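You operate a simulated robot arm through the tools that you are given. There is no shell and no other tool. Be economical: measure what you need, move in short steps, check, and stop when the job is done.

The job below is to be done with a simulated two-armed robot. You get a single attempt, and the scene is never put back.

## Task
Pick up the jug from the top of the depositor table with one hand, pass it to the other hand and put it on the top of the back belt. Set down upright: jug.

The check looks at the end state, three seconds after you hand in, the way a careful person would. Anything else that was tipped, shoved, dropped, spilled or broken makes it a failure.

## Robot
Two 6-joint arms with two-finger grippers on one trunk, on a base that drives. Base frame: it is fixed to the floor where the robot stands at the start and does not move with it; the origin is under the middle of the robot, x ahead of it, y to its left, z up; the surface under the hand at the start is at about z = 812. Readings come in mm, degrees, newtons and seconds.
The left shoulder is at the start at [30, 178, 988], the right one opposite. With the tool pointing down near the work surface each hand reaches from about 460 to 840 mm from the robot's upright axis, wherever it stands, measured 20 degrees to its own side. Places, roughly: jug (15x9x12 cm) [500, -100, 900]; top of the back belt [-1700, -2100, 1000]. Payload 2.54 kg a hand.
The TCP of each hand is the grasp point between the finger pads, 30 mm short of the fingertips. In the tool frame z runs along the fingers and y along their closing line. Largest opening 116 mm; the body of the gripper starts 95 mm behind the TCP.
Orientation is that of the tool frame in the base frame, as a unit quaternion [x, y, z, w]. With the fingers straight down and closing along the base's y, the tool's x points along the base's -x, its y along +y and its z along -z.

## Interface
- The arms move only by the tool drive_tool. It takes "left_moves", "right_moves" or both (then of equal length, played together; a hand with none holds still); each is a list of rows, each a list of 7 numbers: the opening in per cent of the stroke, from 0 (shut) to 100 (fully open), then the shift along the tool's x, y, z in units of 30 mm (1.0 is 30 mm), then the turn, a rotation vector about the tool's x, y, z in units of 6 degrees (1.0 is 6 degrees). In form: [[hand, x, y, z, ax, ay, az], ...]. A call has 1 to 12 rows; each row shifts and turns the commanded pose from where the row before left it, along the tool's axes as they then stand. A call with a number of a shift or a turn outside -1 to 1 is refused whole. Rows are played at 5 a second. More than 50 mm and 8.6 degrees between two rows, or a gripper value outside its range, and nothing of the call is played. Where a pose cannot be reached the arm comes as near as it can. A force on the tool above 40 N (or 10 N above the force at the start of the call, whichever is more), or a blocked arm, ends the call early, and 0.2 s more pass. The fingers move at their own pace (about 153 mm/s each) and stop on an object; they squeeze with about 29 N. The grip force told is the motor's: it shows also when the fingers shut on nothing. Time passes only in rows, and 0.2 s behind the last, so rows that do not move let the fingers close. It gives the time, the measured TCP pose, the force on the tool (base axes), the opening and the grip force at its end, in the units of the frame above (readings bear some noise), with the torque about the TCP (base axes, N m) and any sound that the robot's microphone picked up.
- Cameras (640 x 400 px; columns grow to the right, rows downward): "scene" is now at [46.2, -3.6, 1704.6]; the picture's right is [-0.07, -1.00, 0.00], its down [-0.81, 0.05, -0.59] and it looks along [0.59, -0.04, -0.81] (base axes); focal length 249 px, centre (320, 200). "left" rides on the left gripper at [69, 15, -122] in its tool frame; the picture's right is [-0.21, 0.98, 0.00], its down [-0.83, -0.18, -0.53] and it looks along [-0.52, -0.11, 0.85] (tool axes); focal length 251 px, centre (320, 200). "right" rides on the right gripper at [69, -15, -122] in its tool frame; the picture's right is [0.21, 0.98, 0.00], its down [-0.83, 0.18, -0.53] and it looks along [-0.52, 0.11, 0.85] (tool axes); focal length 251 px, centre (320, 200).
- snapshot(camera): a new picture of that camera. The clock stands still meanwhile.
- raise_lower(by): slides the trunk up (or, below 0, down) by that many mm; the arms and the scene camera ride with it, the base frame stays. It gives what a move gives, with no picture.
- roll_base(legs): drives the robot by 1 to 6 legs, each [ahead, left, turn to the left] in mm, mm and degrees, along the robot's own axes; the way and the turn of a leg run together, so that a leg with both is an arc; at most 1500 mm and 180 degrees a leg. The arms and the cameras ride along, it lands a little off, and it stops where it bumps. It gives what a move gives.
- turn_head(pan, tilt): turns the head with the scene camera to pan (to the left, within 143 degrees either way) and tilt (down, from -29 to 69), counted from straight ahead of the robot. It gives what a move gives.
- pixel_to_xyz(camera, pixels): there is no depth. For up to 12 entries [column, row, z] of the newest picture of that camera ("zoom" is the newest enlarged one), the place [x, y] in the base frame at which the ray of that pixel passes the height z, good to about 2 mm. The clock stands still meanwhile.
- zoom(camera, box): a new picture of the part [left, top, right, bottom] of that camera's present view, enlarged. The clock stands still meanwhile.
- close_job(): hands the job in; it is judged then, once.

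Keep the steps short. Do not move on a guess: measure, check each grasp and each placing, and mend mistakes. In all there are 80 turns and 58 pictures (those below and enlarged ones count). Leave the grippers open and the arms clear of the work at the hand-in unless told otherwise, and finish with a single line.

The tools are called after "Emit:" by a JSON object that holds its "api" and its "payload". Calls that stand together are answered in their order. drive_tool: Moves the arms, as the interface text tells. Its arguments: {"type":"object","properties":{"left_moves":{"type":"array"},"right_moves":{"type":"array"}},"required":[]} The other tools are called the same way: raise_lower (by) slides the trunk up or down; roll_base (legs) drives the base; turn_head (pan, tilt) turns the head that bears the scene camera; snapshot (camera) takes a picture; pixel_to_xyz (camera, pixels) gives the place at which the rays of pixels pass given heights; zoom (camera, box) takes an enlarged picture of a part of a camera's view; close_job () hands the job in.

At the start:

```text
time: 0.0
left_position: [587.1, 182.4, 1092.5]
left_orientation: [0.0, 1.0, 0.0, 0.001]
left_ft_force: [0.5, -0.2, 0.2]
left_torque: [0.04, 0.0, -0.01]
left_finger_gap: 115.8
left_grip_force: 0.1
right_position: [434.3, -330.1, 1034.6]
right_orientation: [0.0, 1.0, 0.0, 0.0]
right_ft_force: [0.4, -0.5, 0.6]
right_torque: [0.0, 0.01, 0.0]
right_finger_gap: 115.7
right_grip_force: 0.0
trunk travel left (down, up): [-200.0, 340.0]
robot x, y, heading: [2.0, -3.1, 0.2]
head pan, tilt: [-3.7, 53.9]
```

scene: 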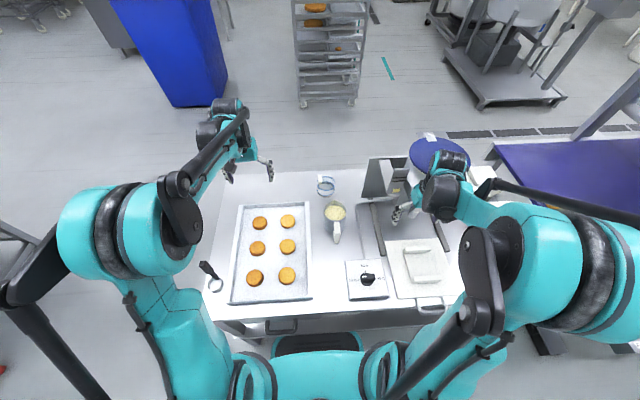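
right: 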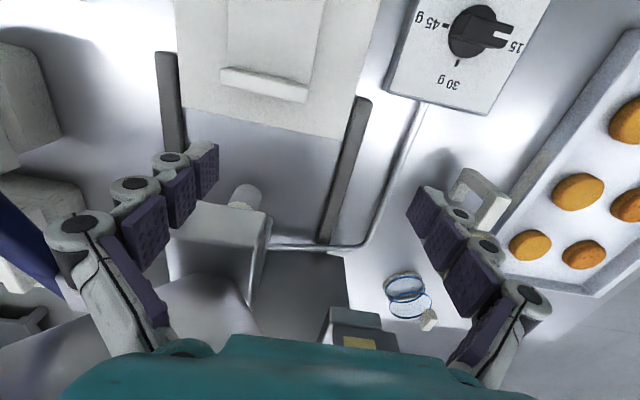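
left: 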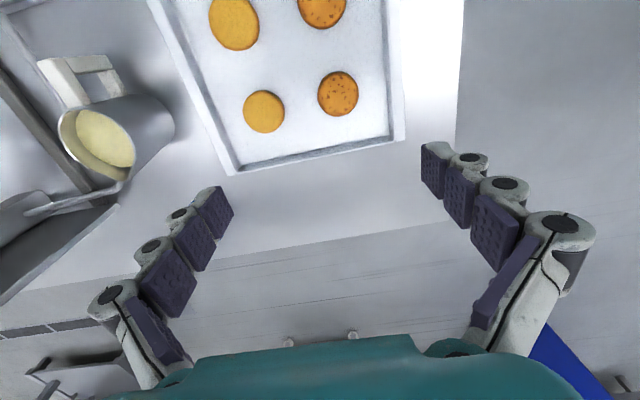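

I see the jug near pixel (335,215), filled with something, with its handle toward the robot. I'll zoom in to measure it.

Emit:
{"api": "zoom", "payload": {"camera": "scene", "box": [270, 150, 430, 250]}}

Emit:
{"api": "zoom", "payload": {"camera": "left", "box": [0, 20, 240, 220]}}

```text
4.00 times, centred on (350, 200) of scene
```

zoom: 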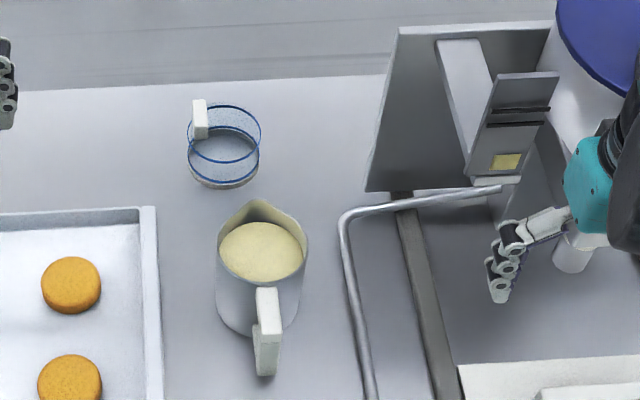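

```text
2.00 times, centred on (120, 120) of left
```

zoom: 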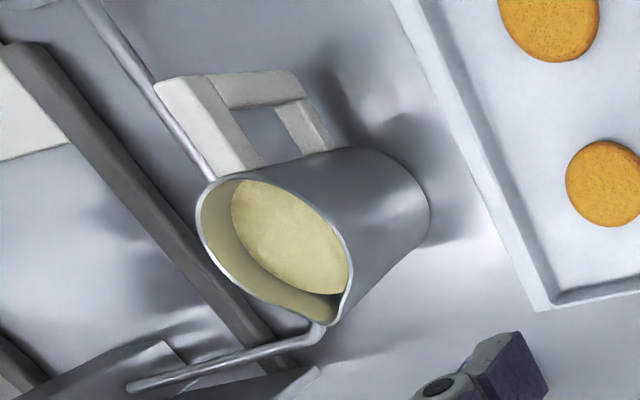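

Next I'll get the rim, base and handle positions from both views at the likely heights.

Emit:
{"api": "pixel_to_xyz", "payload": {"camera": "scene", "pixels": [[324.5, 213.5, 932], [346.8, 213.5, 932], [335.5, 219.8, 932], [334, 199.5, 932], [324, 228, 812], [334, 233.7, 812], [345, 228, 812], [337, 222.5, 932], [336, 243, 850], [310, 226, 825], [357, 226, 812], [326, 188, 812]]}}

Emit:
{"api": "pixel_to_xyz", "payload": {"camera": "left", "pixels": [[59, 127, 932], [135, 169, 932], [122, 183, 932], [80, 109, 932], [174, 127, 812], [145, 95, 812], [38, 60, 920], [105, 56, 920], [126, 90, 860]]}}

```text
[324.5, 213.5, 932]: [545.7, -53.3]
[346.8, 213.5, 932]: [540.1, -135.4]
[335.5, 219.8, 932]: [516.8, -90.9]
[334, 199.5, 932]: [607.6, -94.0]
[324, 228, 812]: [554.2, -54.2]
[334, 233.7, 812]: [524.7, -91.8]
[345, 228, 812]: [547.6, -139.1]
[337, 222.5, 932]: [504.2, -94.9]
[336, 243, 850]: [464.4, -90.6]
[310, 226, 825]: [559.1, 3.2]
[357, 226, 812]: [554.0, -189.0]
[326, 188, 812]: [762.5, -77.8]
```

```text
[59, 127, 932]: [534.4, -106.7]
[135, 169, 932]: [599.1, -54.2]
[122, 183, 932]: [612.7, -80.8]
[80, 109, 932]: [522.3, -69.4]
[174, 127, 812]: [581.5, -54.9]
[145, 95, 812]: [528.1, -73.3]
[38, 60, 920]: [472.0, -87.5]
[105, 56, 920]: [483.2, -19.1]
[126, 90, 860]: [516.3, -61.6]
```

The jug body is at about (567, -95), with a diameter of about 85 and the rim at z≈920. The handle points along -x. I'll use the left hand from above, closing along y. First I move it to hover over the jug at its present height.

Emit:
{"api": "drive_tool", "payload": {"left_moves": [[100, 0.067, -0.923, 0, 0, 0, 0], [100, 0.067, -0.923, 0, 0, 0, 0], [100, 0.067, -0.923, 0, 0, 0, 0], [100, 0.067, -0.923, 0, 0, 0, 0], [100, 0.067, -0.923, 0, 0, 0, 0], [100, 0.067, -0.923, 0, 0, 0, 0], [100, 0.067, -0.923, 0, 0, 0, 0], [100, 0.067, -0.923, 0, 0, 0, 0], [100, 0.067, -0.923, 0, 0, 0, 0], [100, 0.067, -0.923, 0, 0, 0, 0], [100, 0, 0, 0, 0, 0, 0]]}}

Emit:
{"api": "snapshot", "payload": {"camera": "left"}}

Emit:
{"api": "snapshot", "payload": {"camera": "right"}}

```text
time: 2.4
left_position: [567.5, -94.2, 1093.4]
left_orientation: [0.0, 1.0, 0.0, 0.001]
left_ft_force: [0.0, -0.1, -0.6]
left_torque: [-0.03, -0.01, 0.0]
left_finger_gap: 115.9
left_grip_force: 0.0
right_position: [434.2, -330.0, 1034.5]
right_orientation: [0.0, 1.0, -0.001, 0.0]
right_ft_force: [-0.4, 0.9, -0.1]
right_torque: [-0.03, -0.01, 0.02]
right_finger_gap: 116.0
right_grip_force: 0.1
trunk travel left (down, up): [-200.0, 340.0]
robot x, y, heading: [3.4, -1.2, -0.1]
head pan, tilt: [-3.7, 53.9]
```

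```text
52 pictures are left
```

left: 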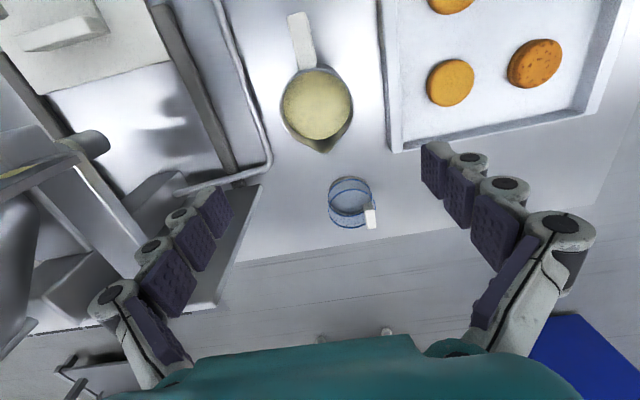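

```text
51 pictures are left
```

right: 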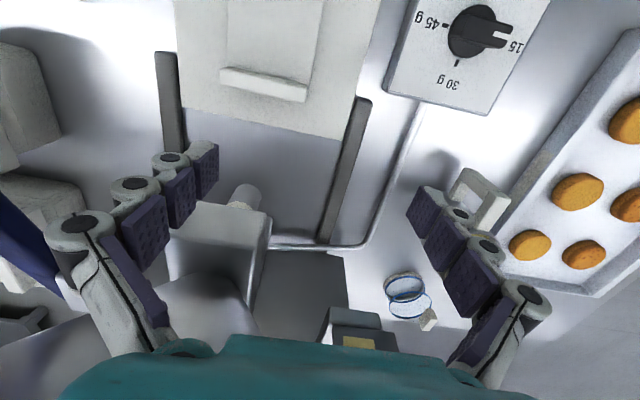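

Hovering now. I'll measure the rim, handle and rod from the new left view.

Emit:
{"api": "pixel_to_xyz", "payload": {"camera": "left", "pixels": [[281, 103, 920], [353, 103, 920], [317, 67, 920], [318, 140, 920], [325, 153, 920], [297, 14, 915], [305, 66, 915], [268, 160, 830], [250, 110, 830], [240, 70, 830], [385, 110, 830], [390, 150, 830]]}}

Emit:
{"api": "zoom", "payload": {"camera": "left", "box": [220, 0, 420, 200]}}

```text
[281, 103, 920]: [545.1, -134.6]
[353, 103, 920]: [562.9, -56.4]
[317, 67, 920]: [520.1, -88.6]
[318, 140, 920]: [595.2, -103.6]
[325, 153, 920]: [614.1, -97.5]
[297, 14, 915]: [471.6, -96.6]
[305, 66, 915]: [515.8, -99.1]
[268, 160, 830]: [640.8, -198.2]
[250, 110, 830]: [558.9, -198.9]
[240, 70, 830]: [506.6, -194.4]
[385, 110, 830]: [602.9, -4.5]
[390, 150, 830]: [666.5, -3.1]
```

```text
2.00 times, centred on (320, 100) of left
```

zoom: 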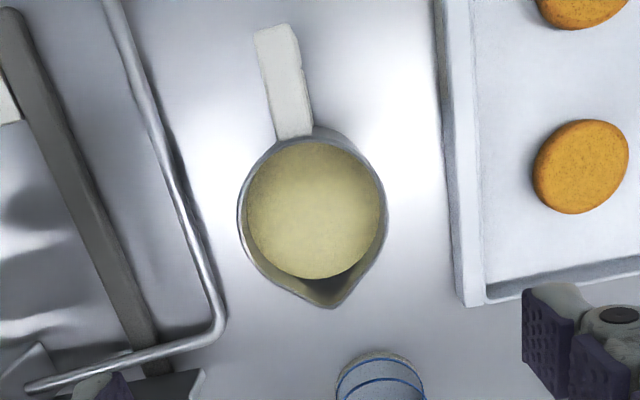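

Rim centre is about (560, -96), with the tray edge at y≈-4 and the rod at y≈-198, so the fingers fit. I'll descend until the tips are just above the rim, then check.

Emit:
{"api": "drive_tool", "payload": {"left_moves": [[100, 0.08, -0.02, 0.87, 0, 0, 0], [100, 0.08, -0.02, 0.87, 0, 0, 0], [100, 0.08, -0.02, 0.87, 0, 0, 0], [100, 0, 0, 0.87, 0, 0, 0], [100, 0, 0, 0.87, 0, 0, 0], [100, 0, 0, 0, 0, 0, 0]]}}

Emit:
{"api": "snapshot", "payload": {"camera": "left"}}

Emit:
{"api": "zoom", "payload": {"camera": "scene", "box": [270, 150, 430, 250]}}

```text
time: 3.8
left_position: [560.0, -95.8, 963.8]
left_orientation: [0.0, 1.0, 0.001, 0.0]
left_ft_force: [0.1, -0.3, 0.7]
left_torque: [0.0, 0.01, -0.04]
left_finger_gap: 116.1
left_grip_force: 0.0
right_position: [432.9, -330.7, 1034.0]
right_orientation: [0.0, 1.0, 0.001, 0.0]
right_ft_force: [-0.8, 0.3, -0.9]
right_torque: [0.03, 0.03, 0.0]
right_finger_gap: 116.1
right_grip_force: 0.1
trunk travel left (down, up): [-200.0, 340.0]
robot x, y, heading: [1.8, 2.6, 0.2]
head pan, tilt: [-3.7, 53.9]
```

```text
49 pictures are left
```

left: 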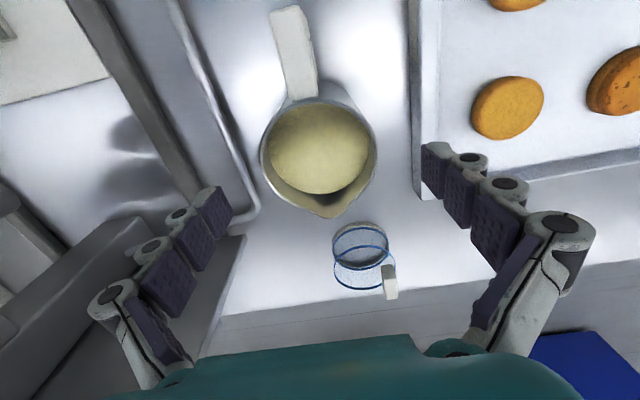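

```text
4.00 times, centred on (350, 200) of scene
```

zoom: 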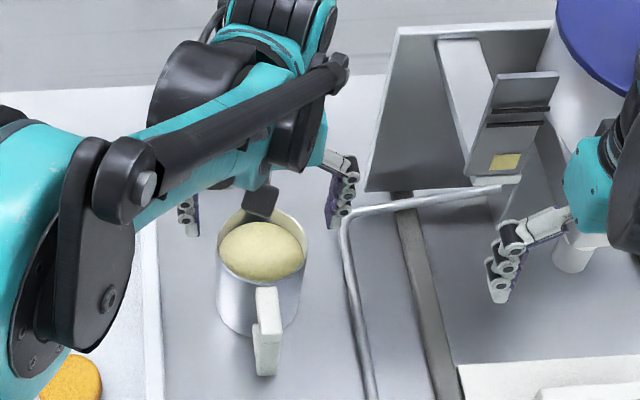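

Emit:
{"api": "pixel_to_xyz", "payload": {"camera": "left", "pixels": [[261, 150, 920], [376, 155, 920], [325, 84, 920], [328, 218, 920], [320, 207, 920], [360, 255, 870]]}}

```text
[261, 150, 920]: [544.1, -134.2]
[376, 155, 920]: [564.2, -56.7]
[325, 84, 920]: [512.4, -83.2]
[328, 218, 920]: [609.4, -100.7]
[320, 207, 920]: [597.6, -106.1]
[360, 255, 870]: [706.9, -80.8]
```

Rim centre is now about (556, -95.5), so we're aligned. I'll descend 65 mm and close.

Emit:
{"api": "drive_tool", "payload": {"left_moves": [[100, 0.1, 0, 0.55, 0, 0, 0], [100, 0, 0, 0.55, 0, 0, 0], [100, 0, 0, 0.55, 0, 0, 0], [100, 0, 0, 0.5, 0, 0, 0], [100, 0, 0, 0, 0, 0, 0], [0, 0, 0, 0, 0, 0, 0], [0, 0, 0, 0, 0, 0, 0], [0, 0, 0, 0, 0, 0, 0]]}}

Emit:
{"api": "snapshot", "payload": {"camera": "left"}}

```text
time: 5.6
left_position: [556.5, -96.2, 899.2]
left_orientation: [0.0, 1.0, 0.0, -0.001]
left_ft_force: [1.2, -2.8, 8.4]
left_torque: [-0.21, 0.0, -0.03]
left_finger_gap: 84.0
left_grip_force: 29.1
right_position: [433.2, -330.5, 1033.9]
right_orientation: [0.001, 1.0, 0.0, 0.0]
right_ft_force: [0.2, -1.0, -0.3]
right_torque: [0.02, -0.02, 0.0]
right_finger_gap: 116.1
right_grip_force: 0.0
trunk travel left (down, up): [-200.0, 340.0]
robot x, y, heading: [-1.5, -2.9, -0.2]
head pan, tilt: [-3.7, 53.9]
```

```text
47 pictures are left
```

left: 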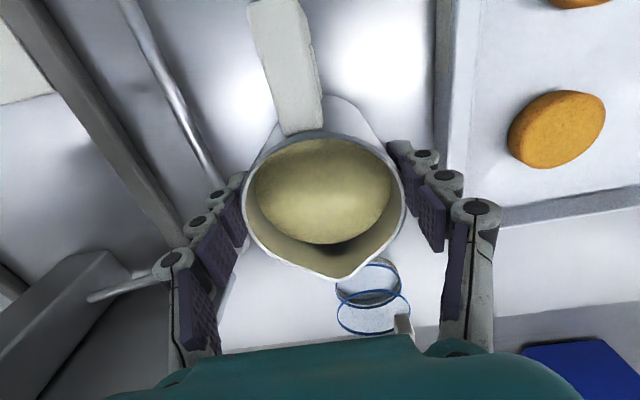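

Gripped at an 84 mm gap. I'll lift it 20 mm slowly and check.

Emit:
{"api": "drive_tool", "payload": {"left_moves": [[0, 0, 0, -0.2, 0, 0, 0], [0, 0, 0, -0.25, 0, 0, 0], [0, 0, 0, -0.25, 0, 0, 0], [0, 0, 0, 0, 0, 0, 0], [0, 0, 0, 0, 0, 0, 0]]}}

Emit:
{"api": "zoom", "payload": {"camera": "scene", "box": [270, 150, 430, 250]}}

```text
time: 6.8
left_position: [556.4, -96.3, 919.8]
left_orientation: [0.0, 1.0, 0.0, 0.0]
left_ft_force: [-0.4, 0.3, -5.6]
left_torque: [0.02, -0.08, 0.0]
left_finger_gap: 84.3
left_grip_force: 28.9
right_position: [433.3, -329.9, 1033.6]
right_orientation: [0.0, 1.0, -0.001, 0.0]
right_ft_force: [0.4, 0.0, -0.3]
right_torque: [-0.03, 0.02, -0.02]
right_finger_gap: 116.1
right_grip_force: 0.0
trunk travel left (down, up): [-200.0, 340.0]
robot x, y, heading: [2.3, 2.0, -0.2]
head pan, tilt: [-3.7, 53.9]
```

```text
4.00 times, centred on (350, 200) of scene
```

zoom: 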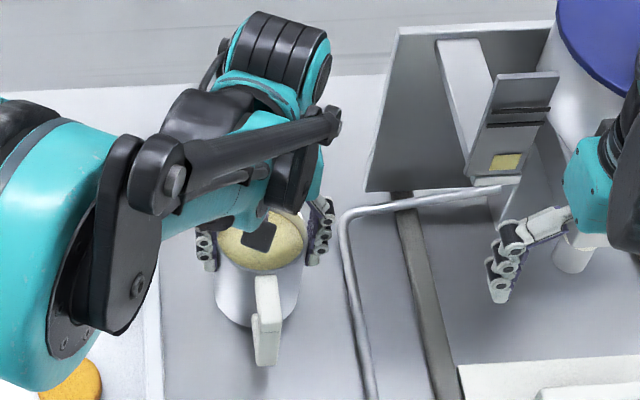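

The jug is level and weighs about 5.6 N. I'll lift both hands gently, then turn the head to find the back belt.

Emit:
{"api": "drive_tool", "payload": {"left_moves": [[0, 0, 0, -0.3, 0, 0, 0], [0, 0, 0, -0.6, 0, 0, 0], [0, 0, 0, -0.7, 0, 0, 0], [0, 0, 0, -0.7, 0, 0, 0], [0, 0, 0, -0.7, 0, 0, 0], [0, 0, 0, -0.7, 0, 0, 0], [0, 0, 0, -0.6, 0, 0, 0], [0, 0, 0, -0.3, 0, 0, 0], [0, 0, 0, 0, 0, 0, 0]], "right_moves": [[100, 0, 0, -0.3, 0, 0, 0], [100, 0, 0, -0.6, 0, 0, 0], [100, 0, 0, -0.7, 0, 0, 0], [100, 0, 0, -0.7, 0, 0, 0], [100, 0, 0, -0.7, 0, 0, 0], [100, 0, 0, -0.7, 0, 0, 0], [100, 0, 0, -0.6, 0, 0, 0], [100, 0, 0, -0.3, 0, 0, 0], [100, 0, 0, 0, 0, 0, 0]]}}

Emit:
{"api": "turn_head", "payload": {"pan": -128, "tilt": 30}}

Emit:
{"api": "snapshot", "payload": {"camera": "scene"}}

```text
time: 8.8
left_position: [555.3, -95.0, 1056.6]
left_orientation: [0.0, 1.0, 0.0, 0.0]
left_ft_force: [-0.7, 0.6, -6.7]
left_torque: [-0.04, -0.12, -0.02]
left_finger_gap: 84.0
left_grip_force: 29.5
right_position: [432.4, -329.5, 1171.8]
right_orientation: [0.001, 1.0, 0.0, 0.0]
right_ft_force: [0.9, 0.2, 0.8]
right_torque: [0.03, -0.01, -0.01]
right_finger_gap: 115.7
right_grip_force: 0.0
trunk travel left (down, up): [-200.0, 340.0]
robot x, y, heading: [-1.4, 3.2, -0.1]
head pan, tilt: [-3.7, 53.9]
```

```text
time: 10.8
left_position: [555.7, -95.6, 1055.2]
left_orientation: [0.0, 1.0, 0.001, 0.001]
left_ft_force: [-0.3, -0.6, -6.5]
left_torque: [0.01, -0.09, 0.0]
left_finger_gap: 84.1
left_grip_force: 29.6
right_position: [433.2, -329.7, 1172.6]
right_orientation: [0.0, 1.0, 0.0, 0.0]
right_ft_force: [0.3, 0.0, 0.4]
right_torque: [0.01, 0.02, -0.03]
right_finger_gap: 116.0
right_grip_force: 0.2
trunk travel left (down, up): [-200.0, 340.0]
robot x, y, heading: [-1.1, -1.4, 0.1]
head pan, tilt: [-128.0, 30.0]
```

```text
45 pictures are left
```

scene: 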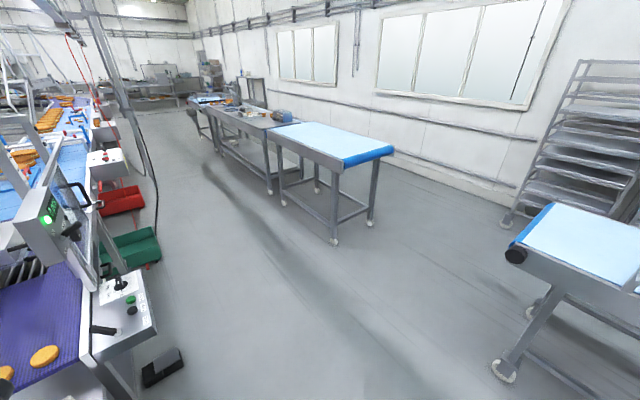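

Two light-blue belts are visible. I'll check which one lies near (-1700, -2100).

Emit:
{"api": "pixel_to_xyz", "payload": {"camera": "scene", "pixels": [[267, 130, 1000], [313, 123, 1000], [393, 146, 1000], [345, 163, 1000], [545, 207, 1000], [520, 245, 1000], [635, 222, 1000], [335, 241, 0], [371, 226, 0], [510, 375, 0], [506, 222, 0], [530, 312, 0]]}}

Emit:
{"api": "turn_head", "payload": {"pan": -143, "tilt": 35}}

Emit:
{"api": "snapshot", "payload": {"camera": "scene"}}

```text
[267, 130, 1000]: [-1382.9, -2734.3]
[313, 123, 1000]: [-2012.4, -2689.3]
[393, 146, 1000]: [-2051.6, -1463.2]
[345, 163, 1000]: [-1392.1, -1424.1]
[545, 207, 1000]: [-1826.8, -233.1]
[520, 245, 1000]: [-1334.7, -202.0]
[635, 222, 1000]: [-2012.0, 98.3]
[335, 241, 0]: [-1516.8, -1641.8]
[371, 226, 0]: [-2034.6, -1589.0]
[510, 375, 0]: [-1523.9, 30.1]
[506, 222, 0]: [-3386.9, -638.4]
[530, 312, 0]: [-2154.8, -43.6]
```

```text
time: 11.6
left_position: [556.5, -96.2, 1055.9]
left_orientation: [0.0, 1.0, 0.0, 0.0]
left_ft_force: [-0.7, -0.1, -6.5]
left_torque: [0.01, -0.12, 0.01]
left_finger_gap: 84.0
left_grip_force: 29.1
right_position: [433.4, -329.5, 1172.6]
right_orientation: [0.0, 1.0, 0.0, 0.001]
right_ft_force: [0.8, -0.8, -0.9]
right_torque: [0.02, 0.0, -0.01]
right_finger_gap: 116.0
right_grip_force: 0.0
trunk travel left (down, up): [-200.0, 340.0]
robot x, y, heading: [2.7, -3.0, -0.0]
head pan, tilt: [-143.0, 35.0]
```

```text
44 pictures are left
```

scene: 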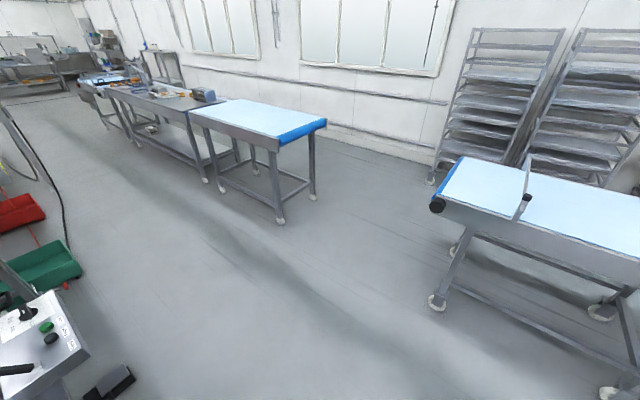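

The back belt spans x≈-1390..-2050 and y≈-1430..-2730. Next I'll measure the obstacles that limit the aisle.

Emit:
{"api": "pixel_to_xyz", "payload": {"camera": "scene", "pixels": [[85, 268, 300], [85, 268, 600], [45, 215, 300], [45, 215, 600], [88, 350, 900], [88, 350, 600], [133, 372, 0], [100, 395, 0], [70, 240, 0], [437, 305, 0], [437, 205, 950], [280, 220, 0]]}}

Emit:
{"api": "turn_head", "payload": {"pan": -85, "tilt": 45}}

Emit:
{"api": "snapshot", "payload": {"camera": "scene"}}

```text
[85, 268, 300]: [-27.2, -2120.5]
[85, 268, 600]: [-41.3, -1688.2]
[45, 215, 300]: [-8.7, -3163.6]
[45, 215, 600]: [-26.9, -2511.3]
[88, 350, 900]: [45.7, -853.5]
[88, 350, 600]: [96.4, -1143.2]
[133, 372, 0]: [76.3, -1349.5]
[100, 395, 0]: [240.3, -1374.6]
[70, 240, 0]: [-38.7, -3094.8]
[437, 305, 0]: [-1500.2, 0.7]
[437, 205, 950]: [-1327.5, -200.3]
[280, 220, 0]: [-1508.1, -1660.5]
```

```text
time: 12.9
left_position: [556.4, -95.3, 1055.0]
left_orientation: [0.001, 1.0, -0.001, 0.0]
left_ft_force: [0.6, -0.2, -6.3]
left_torque: [0.0, -0.09, -0.04]
left_finger_gap: 84.0
left_grip_force: 28.8
right_position: [433.0, -329.7, 1171.9]
right_orientation: [-0.001, 1.0, 0.001, 0.0]
right_ft_force: [-0.1, -0.1, 0.1]
right_torque: [0.01, -0.04, -0.02]
right_finger_gap: 116.3
right_grip_force: 0.0
trunk travel left (down, up): [-200.0, 340.0]
robot x, y, heading: [1.6, 2.4, -0.1]
head pan, tilt: [-85.0, 45.0]
```

```text
43 pictures are left
```

scene: 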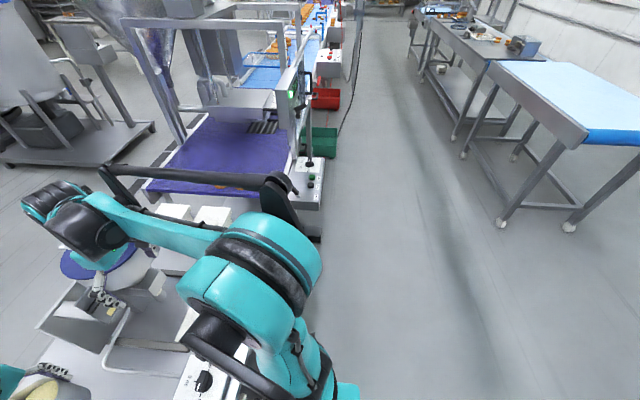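

The aisle is open from x≈-40 to -1390. I'll raise the trunk so the jug clears everything, then back up 700 mm from the table.

Emit:
{"api": "raise_lower", "payload": {"by": 180}}

Emit:
{"api": "roll_base", "payload": {"legs": [[-700, 0, 0]]}}

Emit:
{"api": "snapshot", "payload": {"camera": "left"}}

```text
time: 14.9
left_position: [556.6, -95.8, 1236.5]
left_orientation: [0.0, 1.0, 0.0, 0.0]
left_ft_force: [0.0, -0.4, -5.6]
left_torque: [-0.02, -0.11, 0.01]
left_finger_gap: 84.2
left_grip_force: 28.3
right_position: [433.6, -329.5, 1353.2]
right_orientation: [0.0, 1.0, 0.0, 0.0]
right_ft_force: [-0.3, -0.3, -0.8]
right_torque: [0.02, 0.0, 0.0]
right_finger_gap: 115.8
right_grip_force: 0.0
trunk travel left (down, up): [-380.0, 160.0]
robot x, y, heading: [-3.9, 1.9, 0.1]
head pan, tilt: [-85.0, 45.0]
```

```text
time: 18.7
left_position: [-134.3, -92.4, 1235.6]
left_orientation: [-0.009, 1.0, 0.0, 0.0]
left_ft_force: [-0.4, -0.2, -6.1]
left_torque: [-0.01, -0.11, 0.02]
left_finger_gap: 83.8
left_grip_force: 29.2
right_position: [-252.0, -327.9, 1352.3]
right_orientation: [-0.009, 1.0, 0.0, 0.0]
right_ft_force: [-0.6, -0.4, -0.2]
right_torque: [0.01, -0.04, 0.01]
right_finger_gap: 116.0
right_grip_force: 0.1
trunk travel left (down, up): [-380.0, 160.0]
robot x, y, heading: [-689.9, -5.4, 1.2]
head pan, tilt: [-85.0, 45.0]
```

```text
42 pictures are left
```

left: 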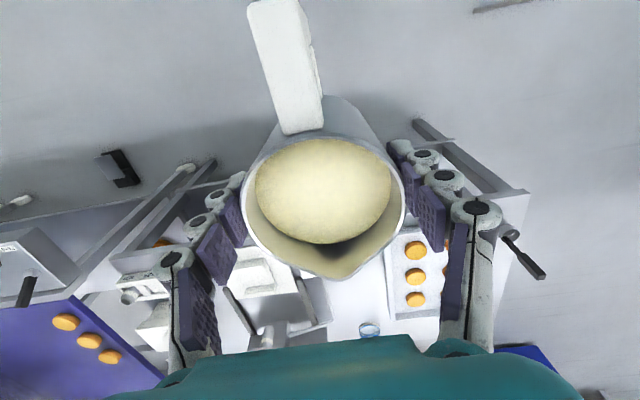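

The jug is steady. Now I move to the open spot at about (-900, -850) and turn right to face the belt side.

Emit:
{"api": "roll_base", "payload": {"legs": [[-200, -830, 0], [0, 0, -90]]}}

Emit:
{"api": "turn_head", "payload": {"pan": 0, "tilt": 40}}

Emit:
{"api": "snapshot", "payload": {"camera": "scene"}}

```text
time: 27.0
left_position: [-968.5, -1389.1, 1236.1]
left_orientation: [0.702, 0.712, 0.0, 0.0]
left_ft_force: [-0.2, 0.5, -5.6]
left_torque: [-0.06, 0.02, -0.02]
left_finger_gap: 84.2
left_grip_force: 28.6
right_position: [-1202.5, -1269.2, 1352.7]
right_orientation: [0.702, 0.712, 0.0, 0.0]
right_ft_force: [0.7, 0.5, 0.0]
right_torque: [-0.04, -0.02, 0.0]
right_finger_gap: 116.5
right_grip_force: 0.0
trunk travel left (down, up): [-380.0, 160.0]
robot x, y, heading: [-879.2, -826.5, -89.4]
head pan, tilt: [-85.0, 45.0]
```

```text
time: 28.6
left_position: [-968.0, -1390.2, 1236.1]
left_orientation: [0.702, 0.712, 0.0, 0.001]
left_ft_force: [0.2, -0.3, -5.6]
left_torque: [-0.13, -0.04, 0.01]
left_finger_gap: 84.2
left_grip_force: 28.6
right_position: [-1203.4, -1270.2, 1352.7]
right_orientation: [0.702, 0.712, -0.001, 0.0]
right_ft_force: [-0.1, 0.0, 0.7]
right_torque: [0.02, 0.03, 0.01]
right_finger_gap: 116.1
right_grip_force: 0.1
trunk travel left (down, up): [-380.0, 160.0]
robot x, y, heading: [-879.8, -834.3, -89.2]
head pan, tilt: [0.0, 40.0]
```

```text
41 pictures are left
```

scene: 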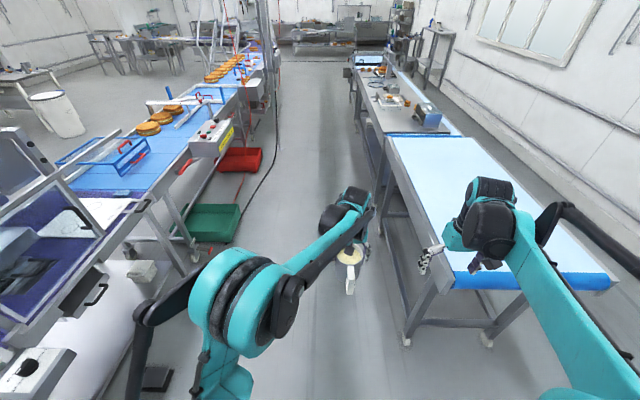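

The belt's near end is just ahead and to the right, so no further turn is needed. The left hand has to yaw the jug 90° so the handle points left. Then the right hand can come in low and horizontal from the right. First I move the right hand away and start the left hand's yaw.

Emit:
{"api": "drive_tool", "payload": {"left_moves": [[0, 0, 0, 0, 0, 0, 0.4], [0, 0, 0, 0, 0, 0, 0.8], [0, 0, 0, 0, 0, 0, 0.9], [0, 0, 0, 0, 0, 0, 0.9], [0, 0, 0, 0, 0, 0, 0.9], [0, 0, 0, 0, 0, 0, 0.9], [0, 0, 0, 0, 0, 0, 0.9], [0, 0, 0, 0, 0, 0, 0.9], [0, 0, 0, 0, 0, 0, 0.5], [0, 0, 0, 0, 0, 0, 0.4], [0, 0, 0, 0, 0, 0, 0]], "right_moves": [[100, 0, -1, 0, 0, 0, 0], [100, 0, -1, 0, 0, 0, 0], [100, 0, -1, 0, 0, 0, 0], [100, 0, -1, 0, 0, 0, 0], [100, 0, 0, 0, 0, 0, 1], [100, 0, 0, 0, 0, 0, 1], [100, 0, 0, 0, 0, 0, 1], [100, 0, 0, 0, 0, 0, 1], [100, 0, 0, 0, 0, 0, 1], [100, 0, 0, 0, 0, 0, 1], [100, 0, 0, 0, 0, 0, 1]]}}

Emit:
{"api": "snapshot", "payload": {"camera": "left"}}

```text
time: 31.0
left_position: [-967.7, -1390.6, 1236.7]
left_orientation: [0.921, 0.39, 0.0, 0.0]
left_ft_force: [0.6, -0.1, -6.1]
left_torque: [-0.07, 0.04, 0.02]
left_finger_gap: 83.6
left_grip_force: 28.8
right_position: [-1324.3, -1271.9, 1351.7]
right_orientation: [0.912, 0.411, 0.0, 0.0]
right_ft_force: [0.1, 0.1, -0.1]
right_torque: [0.0, -0.04, 0.01]
right_finger_gap: 115.6
right_grip_force: 0.1
trunk travel left (down, up): [-380.0, 160.0]
robot x, y, heading: [-880.8, -836.4, -89.3]
head pan, tilt: [0.0, 40.0]
```

```text
40 pictures are left
```

left: 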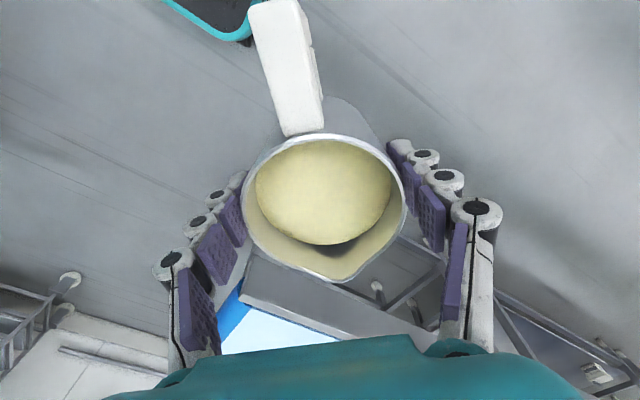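

Halfway, and the jug is steady. I'll finish both yaws.

Emit:
{"api": "drive_tool", "payload": {"left_moves": [[0, 0, 0, 0, 0, 0, 0.4], [0, 0, 0, 0, 0, 0, 0.8], [0, 0, 0, 0, 0, 0, 0.9], [0, 0, 0, 0, 0, 0, 0.9], [0, 0, 0, 0, 0, 0, 0.9], [0, 0, 0, 0, 0, 0, 0.9], [0, 0, 0, 0, 0, 0, 0.9], [0, 0, 0, 0, 0, 0, 0.9], [0, 0, 0, 0, 0, 0, 0.5], [0, 0, 0, 0, 0, 0, 0.4], [0, 0, 0, 0, 0, 0, 0]], "right_moves": [[100, 0, 0, 0, 0, 0, 1], [100, 0, 0, 0, 0, 0, 1], [100, 0, 0, 0, 0, 0, 1], [100, 0, 0, 0, 0, 0, 1], [100, 0, 0, 0, 0, 0, 1], [100, 0, 0, 0, 0, 0, 1], [100, 0, 0, 0, 0, 0, 1], [100, 0, 0, 0, 0, 0, 1], [100, 0, 0, 0, 0, 0, 0], [100, 0, 0, 0, 0, 0, 0], [100, 0, 0, 0, 0, 0, 0]]}}

Emit:
{"api": "snapshot", "payload": {"camera": "scene"}}

```text
time: 33.4
left_position: [-967.3, -1389.9, 1235.5]
left_orientation: [1.0, 0.007, 0.0, 0.0]
left_ft_force: [0.3, 0.0, -6.1]
left_torque: [0.02, 0.07, -0.01]
left_finger_gap: 84.1
left_grip_force: 29.0
right_position: [-1325.6, -1271.7, 1353.6]
right_orientation: [1.0, 0.007, -0.001, -0.001]
right_ft_force: [0.1, 0.4, -0.4]
right_torque: [-0.01, -0.02, -0.05]
right_finger_gap: 115.9
right_grip_force: 0.2
trunk travel left (down, up): [-380.0, 160.0]
robot x, y, heading: [-880.2, -832.7, -89.4]
head pan, tilt: [0.0, 40.0]
```

```text
39 pictures are left
```

scene: 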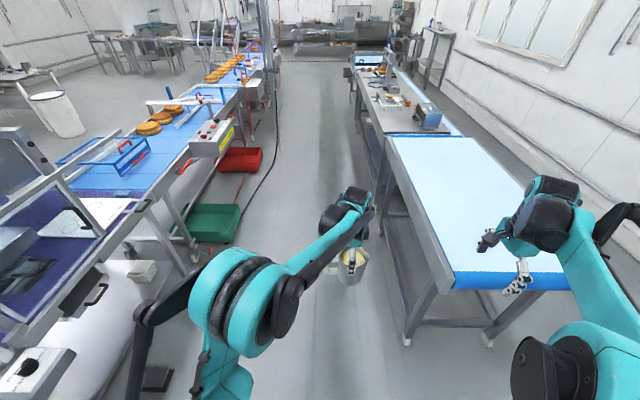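

Both are yawed. Now I pitch the right hand to horizontal, pointing left with the camera up, in place.

Emit:
{"api": "drive_tool", "payload": {"right_moves": [[100, 0, 0, 0, 0, 1, 0], [100, 0, 0, 0, 0, 1, 0], [100, 0, 0, 0, 0, 1, 0], [100, 0, 0, 0, 0, 1, 0], [100, 0, 0, 0, 0, 1, 0], [100, 0, 0, 0, 0, 1, 0], [100, 0, 0, 0, 0, 1, 0], [100, 0, 0, 0, 0, 1, 0], [100, 0, 0, 0, 0, 0, 0]]}}

```text
time: 35.4
left_position: [-967.8, -1390.6, 1235.8]
left_orientation: [1.0, 0.008, 0.0, 0.0]
left_ft_force: [-0.1, -0.6, -6.1]
left_torque: [-0.01, 0.08, -0.01]
left_finger_gap: 84.1
left_grip_force: 28.9
right_position: [-1314.8, -1280.3, 1352.9]
right_orientation: [0.946, 0.004, 0.325, 0.004]
right_ft_force: [-0.2, 0.2, -0.3]
right_torque: [0.01, 0.02, -0.01]
right_finger_gap: 115.7
right_grip_force: 0.1
right hand out of reach, approached as far as the arm can: row 7, 8
trunk travel left (down, up): [-380.0, 160.0]
robot x, y, heading: [-879.6, -828.0, -89.6]
head pan, tilt: [0.0, 40.0]
```

The arm ran out of reach at about 38° of pitch. I'll bring the right hand inward and lower before pitching further.

Emit:
{"api": "drive_tool", "payload": {"right_moves": [[100, 0.22, 0.3, 1, 0, 0, 0], [100, 0.22, 0.3, 1, 0, 0, 0], [100, 0.22, 0.3, 1, 0, 0, 0], [100, 0.22, 0.3, 1, 0, 0, 0], [100, 0.22, 0.3, 1, 0, 0, 0], [100, 0, 0, 0, 0, 1, 0], [100, 0, 0, 0, 0, 1, 0], [100, 0, 0, 0, 0, 1, 0], [100, 0, 0, 0, 0, 1, 0], [100, 0, 0, 0, 0, 0, 0]]}}

Emit:
{"api": "snapshot", "payload": {"camera": "scene"}}

```text
time: 37.6
left_position: [-968.0, -1388.5, 1236.1]
left_orientation: [1.0, 0.006, 0.001, 0.0]
left_ft_force: [-0.7, 0.8, -6.2]
left_torque: [0.01, 0.13, -0.02]
left_finger_gap: 84.3
left_grip_force: 29.9
right_position: [-1139.5, -1362.3, 1255.9]
right_orientation: [0.861, -0.001, 0.508, 0.016]
right_ft_force: [0.6, 0.0, -0.2]
right_torque: [-0.03, -0.01, -0.02]
right_finger_gap: 116.2
right_grip_force: 0.1
right hand out of reach, approached as far as the arm can: row 8, 9
trunk travel left (down, up): [-380.0, 160.0]
robot x, y, heading: [-881.8, -831.4, -89.1]
head pan, tilt: [0.0, 40.0]
```

```text
38 pictures are left
```

scene: 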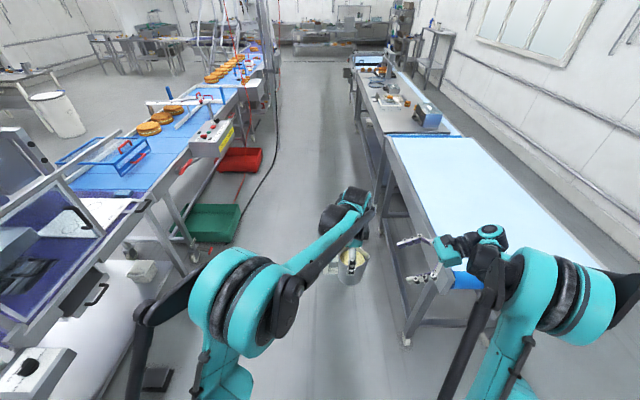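

Now at 61° of pitch. I'll lower the right hand toward grasp height, then pitch on.

Emit:
{"api": "drive_tool", "payload": {"right_moves": [[100, -0.68, 0, 0.2, 0, 0, 0], [100, -0.68, 0, 0.2, 0, 0, 0], [100, -0.68, 0, 0.2, 0, 0, 0], [100, 0, 0, 0, 0, 1, 0], [100, 0, 0, 0, 0, 1, 0], [100, 0, 0, 0, 0, 1, 0], [100, 0, 0, 0, 0, 1, 0], [100, 0, 0, 0, 0, 0.8, 0], [100, 0, 0, 0, 0, 0, 0]]}}

```text
time: 39.6
left_position: [-967.0, -1390.1, 1236.0]
left_orientation: [1.0, 0.007, 0.0, 0.0]
left_ft_force: [-0.7, -0.3, -5.4]
left_torque: [-0.05, 0.16, 0.0]
left_finger_gap: 84.1
left_grip_force: 28.7
right_position: [-1070.7, -1409.6, 1192.3]
right_orientation: [0.703, 0.002, 0.711, 0.007]
right_ft_force: [1.1, 0.6, 1.0]
right_torque: [-0.04, -0.02, -0.03]
right_finger_gap: 115.7
right_grip_force: 0.1
right hand out of reach, approached as far as the arm can: row 1, 2, 3, 4, 5, 6, 7
trunk travel left (down, up): [-380.0, 160.0]
robot x, y, heading: [-878.3, -832.5, -88.9]
head pan, tilt: [0.0, 40.0]
```

The right hand is now horizontal at (-1071, -1410, 1192), but its y is about 20 mm off the jug's. I'll look before going further.

Emit:
{"api": "snapshot", "payload": {"camera": "right"}}

Emit:
{"api": "zoom", "payload": {"camera": "scene", "box": [280, 170, 480, 330]}}

```text
37 pictures are left
```

right: 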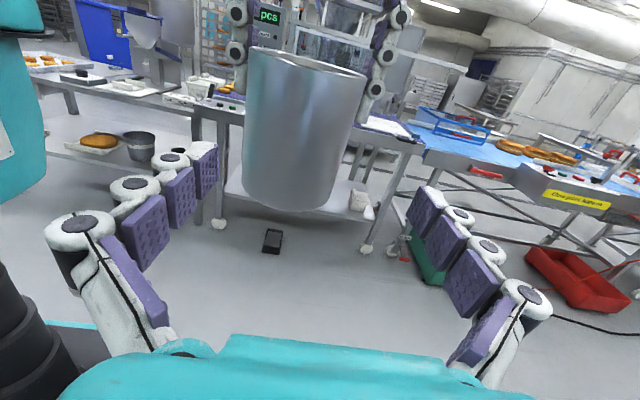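

```text
2.50 times, centred on (380, 250) of scene
```

zoom: 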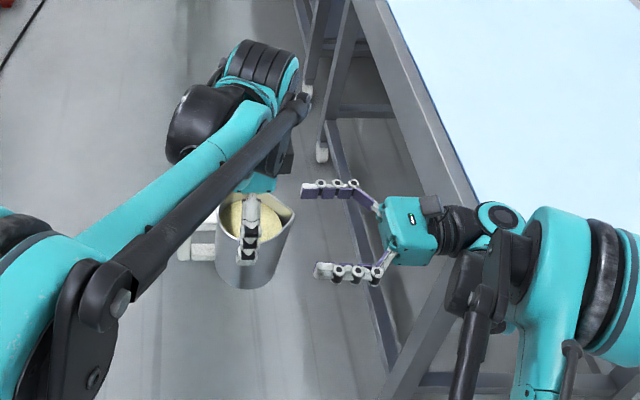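

The view is clear: jug ahead, fingers either side, A's fingers above. I'll align y by +19 mm and z by -5 mm first.

Emit:
{"api": "drive_tool", "payload": {"right_moves": [[100, -0.1, -0.32, 0, 0, 0, 0], [100, -0.1, -0.32, 0, 0, 0, 0], [100, 0, 0, 0, 0, 0, 0]]}}

```text
time: 40.4
left_position: [-967.8, -1390.4, 1236.4]
left_orientation: [1.0, 0.007, 0.0, 0.0]
left_ft_force: [0.4, 0.2, -6.3]
left_torque: [0.01, 0.1, -0.01]
left_finger_gap: 84.1
left_grip_force: 29.8
right_position: [-1063.5, -1393.4, 1184.7]
right_orientation: [0.703, 0.003, 0.711, 0.005]
right_ft_force: [0.2, -0.5, 0.2]
right_torque: [0.02, -0.01, 0.0]
right_finger_gap: 115.9
right_grip_force: 0.1
right hand out of reach, approached as far as the arm can: row 1, 2
trunk travel left (down, up): [-380.0, 160.0]
robot x, y, heading: [-878.6, -832.3, -89.3]
head pan, tilt: [0.0, 40.0]
```

Emit:
{"api": "drive_tool", "payload": {"right_moves": [[100, 0, -0.08, 0.6, 0, 0, 0], [100, 0, 0, 0.6, 0, 0, 0], [100, 0, 0, 0, 0, 0, 0]]}}

Emit:
{"api": "zoom", "payload": {"camera": "scene", "box": [280, 170, 480, 330]}}

```text
time: 41.2
left_position: [-968.0, -1389.8, 1235.4]
left_orientation: [1.0, 0.007, 0.0, 0.0]
left_ft_force: [-0.5, 0.3, -5.8]
left_torque: [0.01, 0.11, 0.01]
left_finger_gap: 84.0
left_grip_force: 29.4
right_position: [-1027.3, -1390.4, 1187.1]
right_orientation: [0.703, 0.006, 0.711, 0.003]
right_ft_force: [0.6, -0.5, -0.5]
right_torque: [-0.02, 0.0, 0.01]
right_finger_gap: 116.4
right_grip_force: 0.1
trunk travel left (down, up): [-380.0, 160.0]
robot x, y, heading: [-878.8, -833.7, -89.3]
head pan, tilt: [0.0, 40.0]
```

```text
2.50 times, centred on (380, 250) of scene
```

zoom: 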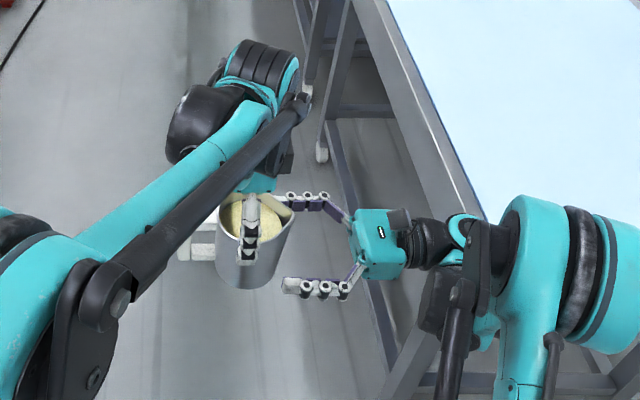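

Reachable now and aligned within 1 mm. I'll advance the last 59 mm and check before closing.

Emit:
{"api": "drive_tool", "payload": {"right_moves": [[100, -0.08, 0, 0.49, 0, 0, 0], [100, 0, 0, 0.49, 0, 0, 0], [100, 0, 0, 0.49, 0, 0, 0], [100, 0, 0, 0.49, 0, 0, 0], [100, 0, 0, 0, 0, 0, 0]]}}

Emit:
{"api": "snapshot", "payload": {"camera": "right"}}

Emit:
{"api": "zoom", "payload": {"camera": "scene", "box": [310, 200, 430, 300]}}

```text
time: 42.4
left_position: [-967.9, -1389.3, 1236.7]
left_orientation: [1.0, 0.007, 0.0, 0.0]
left_ft_force: [-0.1, 0.0, -5.8]
left_torque: [0.0, 0.12, 0.0]
left_finger_gap: 83.8
left_grip_force: 28.6
right_position: [-969.9, -1390.5, 1184.2]
right_orientation: [0.703, 0.006, 0.711, 0.003]
right_ft_force: [-1.5, 0.5, -0.3]
right_torque: [-0.01, 0.0, 0.02]
right_finger_gap: 116.1
right_grip_force: 0.1
trunk travel left (down, up): [-380.0, 160.0]
robot x, y, heading: [-879.8, -833.0, -89.2]
head pan, tilt: [0.0, 40.0]
```

```text
34 pictures are left
```

right: 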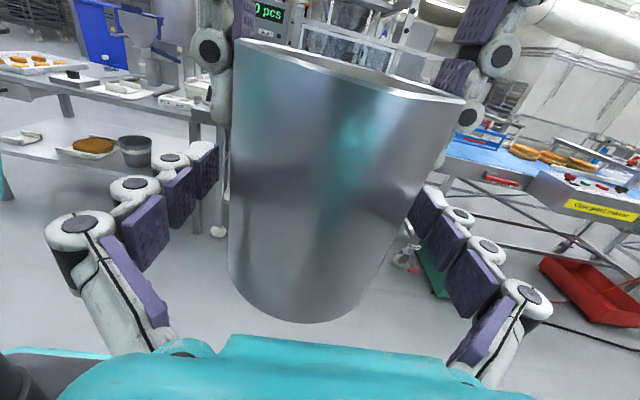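

```text
4.00 times, centred on (370, 250) of scene
```

zoom: 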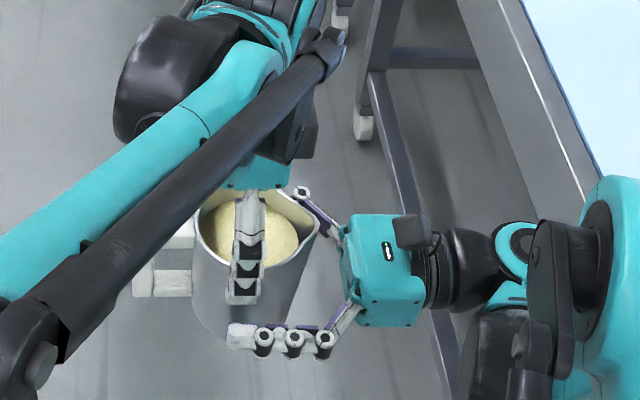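

The fingers straddle the lower body, centred within a millimetre, with A's fingers clear above. I'll close the right hand.

Emit:
{"api": "drive_tool", "payload": {"right_moves": [[0, 0, 0, 0, 0, 0, 0], [0, 0, 0, 0, 0, 0, 0], [0, 0, 0, 0, 0, 0, 0], [0, 0, 0, 0, 0, 0, 0]]}}

Emit:
{"api": "snapshot", "payload": {"camera": "right"}}

```text
time: 43.4
left_position: [-967.5, -1390.0, 1236.4]
left_orientation: [1.0, 0.008, 0.001, 0.001]
left_ft_force: [9.9, -14.6, -3.6]
left_torque: [-0.5, -0.44, -0.25]
left_finger_gap: 84.0
left_grip_force: 29.0
right_position: [-969.4, -1391.4, 1183.6]
right_orientation: [0.703, 0.006, 0.711, 0.003]
right_ft_force: [-10.6, 15.9, -0.4]
right_torque: [-0.26, 0.03, 0.29]
right_finger_gap: 82.5
right_grip_force: 28.4
trunk travel left (down, up): [-380.0, 160.0]
robot x, y, heading: [-880.7, -832.1, -89.1]
head pan, tilt: [0.0, 40.0]
```

```text
32 pictures are left
```

right: 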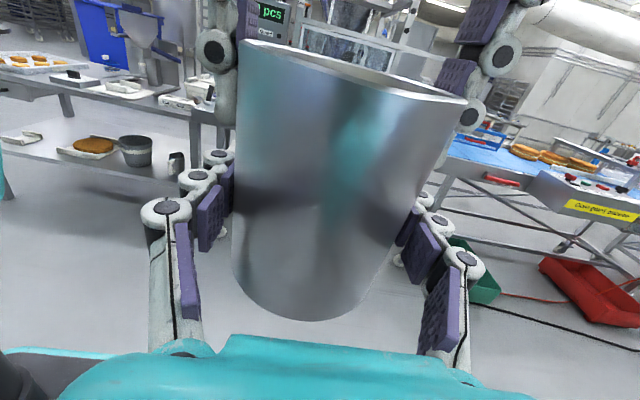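

Both hold, with some internal strain of about 18 N. I'll relieve it by nudging the right hand about 1 mm with the force.

Emit:
{"api": "drive_tool", "payload": {"right_moves": [[0, 0, -0.03, -0.03, 0, 0, 0], [0, 0, 0, 0, 0, 0, 0]]}}

```text
time: 44.0
left_position: [-968.3, -1389.8, 1235.5]
left_orientation: [1.0, 0.007, 0.0, 0.0]
left_ft_force: [6.5, -15.8, -0.6]
left_torque: [-0.73, -0.61, 0.17]
left_finger_gap: 84.3
left_grip_force: 29.2
right_position: [-968.2, -1390.4, 1184.9]
right_orientation: [0.703, 0.005, 0.711, 0.003]
right_ft_force: [-7.0, 17.0, -0.1]
right_torque: [-0.07, 0.37, -0.12]
right_finger_gap: 82.6
right_grip_force: 29.0
trunk travel left (down, up): [-380.0, 160.0]
robot x, y, heading: [-880.7, -829.1, -89.2]
head pan, tilt: [0.0, 40.0]
```

Emit:
{"api": "drive_tool", "payload": {"right_moves": [[0, 0, -0.06, -0.03, 0, 0, 0], [0, 0, 0, 0, 0, 0, 0]]}}

```text
time: 44.6
left_position: [-968.1, -1389.4, 1236.2]
left_orientation: [1.0, 0.007, 0.0, -0.001]
left_ft_force: [2.6, -4.3, 2.0]
left_torque: [-0.94, -0.15, -0.19]
left_finger_gap: 84.0
left_grip_force: 28.7
right_position: [-970.7, -1389.8, 1184.9]
right_orientation: [0.704, 0.004, 0.71, 0.003]
right_ft_force: [-2.9, 4.4, -2.0]
right_torque: [0.7, 0.09, 0.18]
right_finger_gap: 82.4
right_grip_force: 28.3
trunk travel left (down, up): [-380.0, 160.0]
robot x, y, heading: [-882.0, -833.7, -89.3]
head pan, tilt: [0.0, 40.0]
```

The strain is relieved and both hands hold. I'll open the left hand and check that the right carries the weight.

Emit:
{"api": "drive_tool", "payload": {"left_moves": [[40, 0, 0, 0, 0, 0, 0], [100, 0, 0, 0, 0, 0, 0], [100, 0, 0, 0, 0, 0, 0]], "right_moves": [[0, 0, 0, 0, 0, 0, 0], [0, 0, 0, 0, 0, 0, 0], [0, 0, 0, 0, 0, 0, 0]]}}

Emit:
{"api": "snapshot", "payload": {"camera": "right"}}

Emit:
{"api": "snapshot", "payload": {"camera": "left"}}

```text
time: 45.4
left_position: [-967.2, -1389.8, 1235.9]
left_orientation: [1.0, 0.007, 0.0, 0.0]
left_ft_force: [-0.5, 0.5, -0.3]
left_torque: [-0.01, -0.02, 0.03]
left_finger_gap: 115.9
left_grip_force: 0.0
right_position: [-970.3, -1389.5, 1185.3]
right_orientation: [0.703, 0.005, 0.711, 0.004]
right_ft_force: [-0.4, -0.5, -1.2]
right_torque: [-0.01, 0.1, 0.02]
right_finger_gap: 82.4
right_grip_force: 28.7
trunk travel left (down, up): [-380.0, 160.0]
robot x, y, heading: [-879.3, -830.9, -89.0]
head pan, tilt: [0.0, 40.0]
```

```text
31 pictures are left
```

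right: 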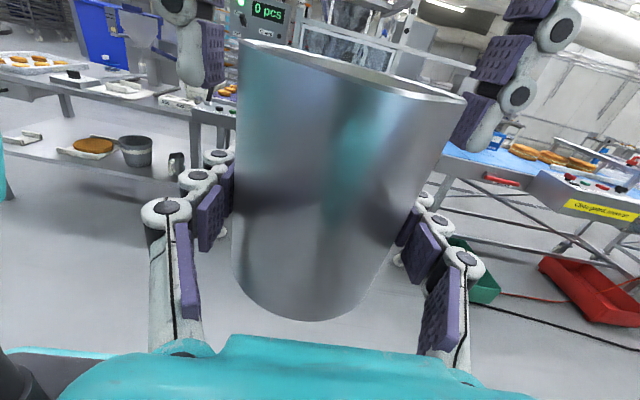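

```text
30 pictures are left
```

left: 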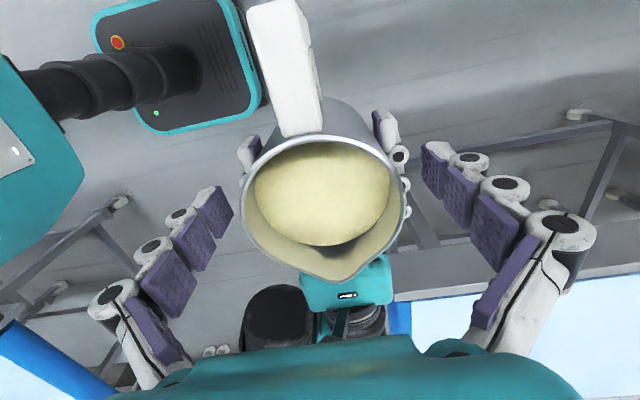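

The left hand is open and the jug is steady in the right. I'll withdraw the left hand straight up, then to the left.

Emit:
{"api": "drive_tool", "payload": {"left_moves": [[100, 0, 0, -0.5, 0, 0, 0], [100, 0, 0, -0.8, 0, 0, 0], [100, 0, 0, -0.9, 0, 0, 0], [100, 0, 0, -0.9, 0, 0, 0], [100, 0.9, 0, -0.5, 0, 0, 0], [100, 1, 0, 0, 0, 0, 0], [100, 1, 0, 0, 0, 0, 0], [100, 1, 0, 0, 0, 0, 0], [100, 1, 0, 0, 0, 0, 0], [100, 1, 0, 0, 0, 0, 0]]}}

Emit:
{"api": "snapshot", "payload": {"camera": "scene"}}

```text
time: 47.6
left_position: [-791.0, -1387.0, 1342.1]
left_orientation: [1.0, 0.008, 0.0, 0.0]
left_ft_force: [0.0, 1.1, -0.7]
left_torque: [0.0, 0.03, -0.01]
left_finger_gap: 116.1
left_grip_force: 0.1
right_position: [-969.3, -1390.1, 1185.2]
right_orientation: [0.703, 0.007, 0.711, 0.003]
right_ft_force: [-0.1, -0.1, 0.0]
right_torque: [0.01, 0.11, 0.04]
right_finger_gap: 82.4
right_grip_force: 28.7
trunk travel left (down, up): [-380.0, 160.0]
robot x, y, heading: [-876.3, -832.2, -89.3]
head pan, tilt: [0.0, 40.0]
```

```text
29 pictures are left
```

scene: 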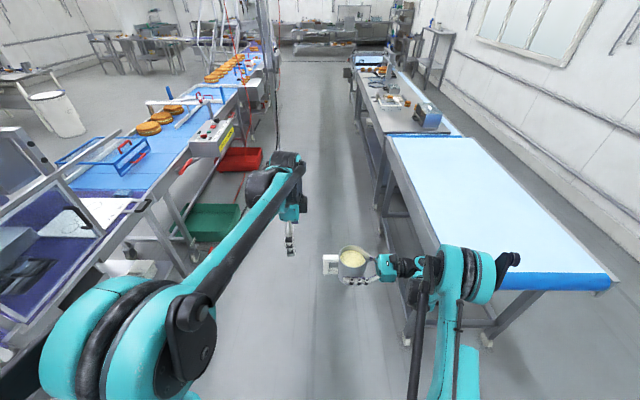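

The right hand holds it alone. Next I'll measure the belt's end and height from this new viewpoint.

Emit:
{"api": "pixel_to_xyz", "payload": {"camera": "scene", "pixels": [[453, 276, 1000], [605, 272, 1000], [388, 138, 1000], [453, 276, 950], [605, 272, 950], [388, 138, 950], [453, 276, 900], [605, 272, 900], [490, 136, 1000], [454, 290, 1000], [616, 280, 1000]]}}

Emit:
{"api": "zoom", "payload": {"camera": "scene", "box": [380, 200, 640, 360]}}

```text
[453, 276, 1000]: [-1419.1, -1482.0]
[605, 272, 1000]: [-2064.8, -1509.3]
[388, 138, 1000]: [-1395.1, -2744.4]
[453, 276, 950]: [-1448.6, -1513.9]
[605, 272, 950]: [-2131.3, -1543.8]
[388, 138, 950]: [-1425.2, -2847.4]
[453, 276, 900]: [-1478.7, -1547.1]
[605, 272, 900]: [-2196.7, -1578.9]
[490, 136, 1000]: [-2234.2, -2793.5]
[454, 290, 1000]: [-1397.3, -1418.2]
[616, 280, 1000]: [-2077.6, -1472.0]
```

```text
2.46 times, centred on (510, 280) of scene
```

zoom: 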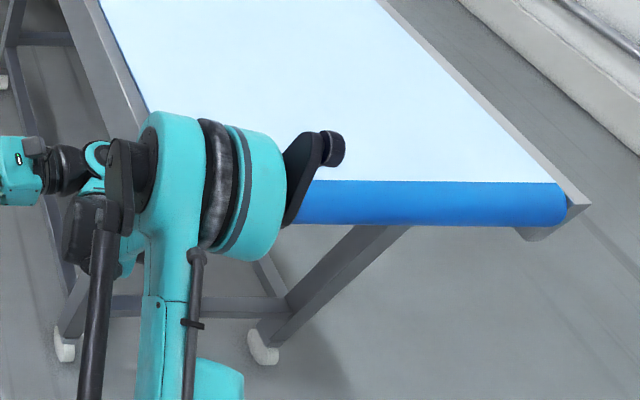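

The belt top is at z≈1000, its end at y≈-1425 and the flat part starts at about y≈-1500. I'll set the jug at about (-1600, -1565), with the hand pointing forward over the end. I start swinging the right hand from leftward to forward in small steps, and the left hand moves further off.

Emit:
{"api": "drive_tool", "payload": {"right_moves": [[0, 0, 0.1, -0.2, -0.4, 0, 0], [0, 0, 0.2, -0.4, -0.7, 0, 0], [0, 0, 0.2, -0.4, -0.7, 0, 0], [0, 0, 0.2, -0.4, -0.7, 0, 0], [0, 0, 0.1, -0.3, -0.5, 0, 0], [0, 0, 0, 0, 0, 0, 0]], "left_moves": [[100, 0.5, 0, 0, 0, 0, 0], [100, 1, 0, 0, 0, 0, 0], [100, 1, 0, 0, 0, 0, 0], [100, 1, 0, 0, 0, 0, 0], [100, 0.5, 0, 0, 0, 0, 0], [100, 0, 0, 0, 0, 0, 0]]}}

```text
time: 49.0
left_position: [-670.5, -1387.0, 1344.4]
left_orientation: [1.0, 0.007, -0.001, 0.001]
left_ft_force: [-0.3, 0.3, -0.5]
left_torque: [0.0, -0.02, 0.03]
left_finger_gap: 115.7
left_grip_force: 0.0
right_position: [-1024.2, -1408.8, 1183.8]
right_orientation: [0.694, -0.106, 0.703, 0.113]
right_ft_force: [0.0, -1.1, 0.1]
right_torque: [0.01, 0.13, 0.0]
right_finger_gap: 82.4
right_grip_force: 28.7
trunk travel left (down, up): [-380.0, 160.0]
robot x, y, heading: [-880.3, -832.1, -89.2]
head pan, tilt: [0.0, 40.0]
```

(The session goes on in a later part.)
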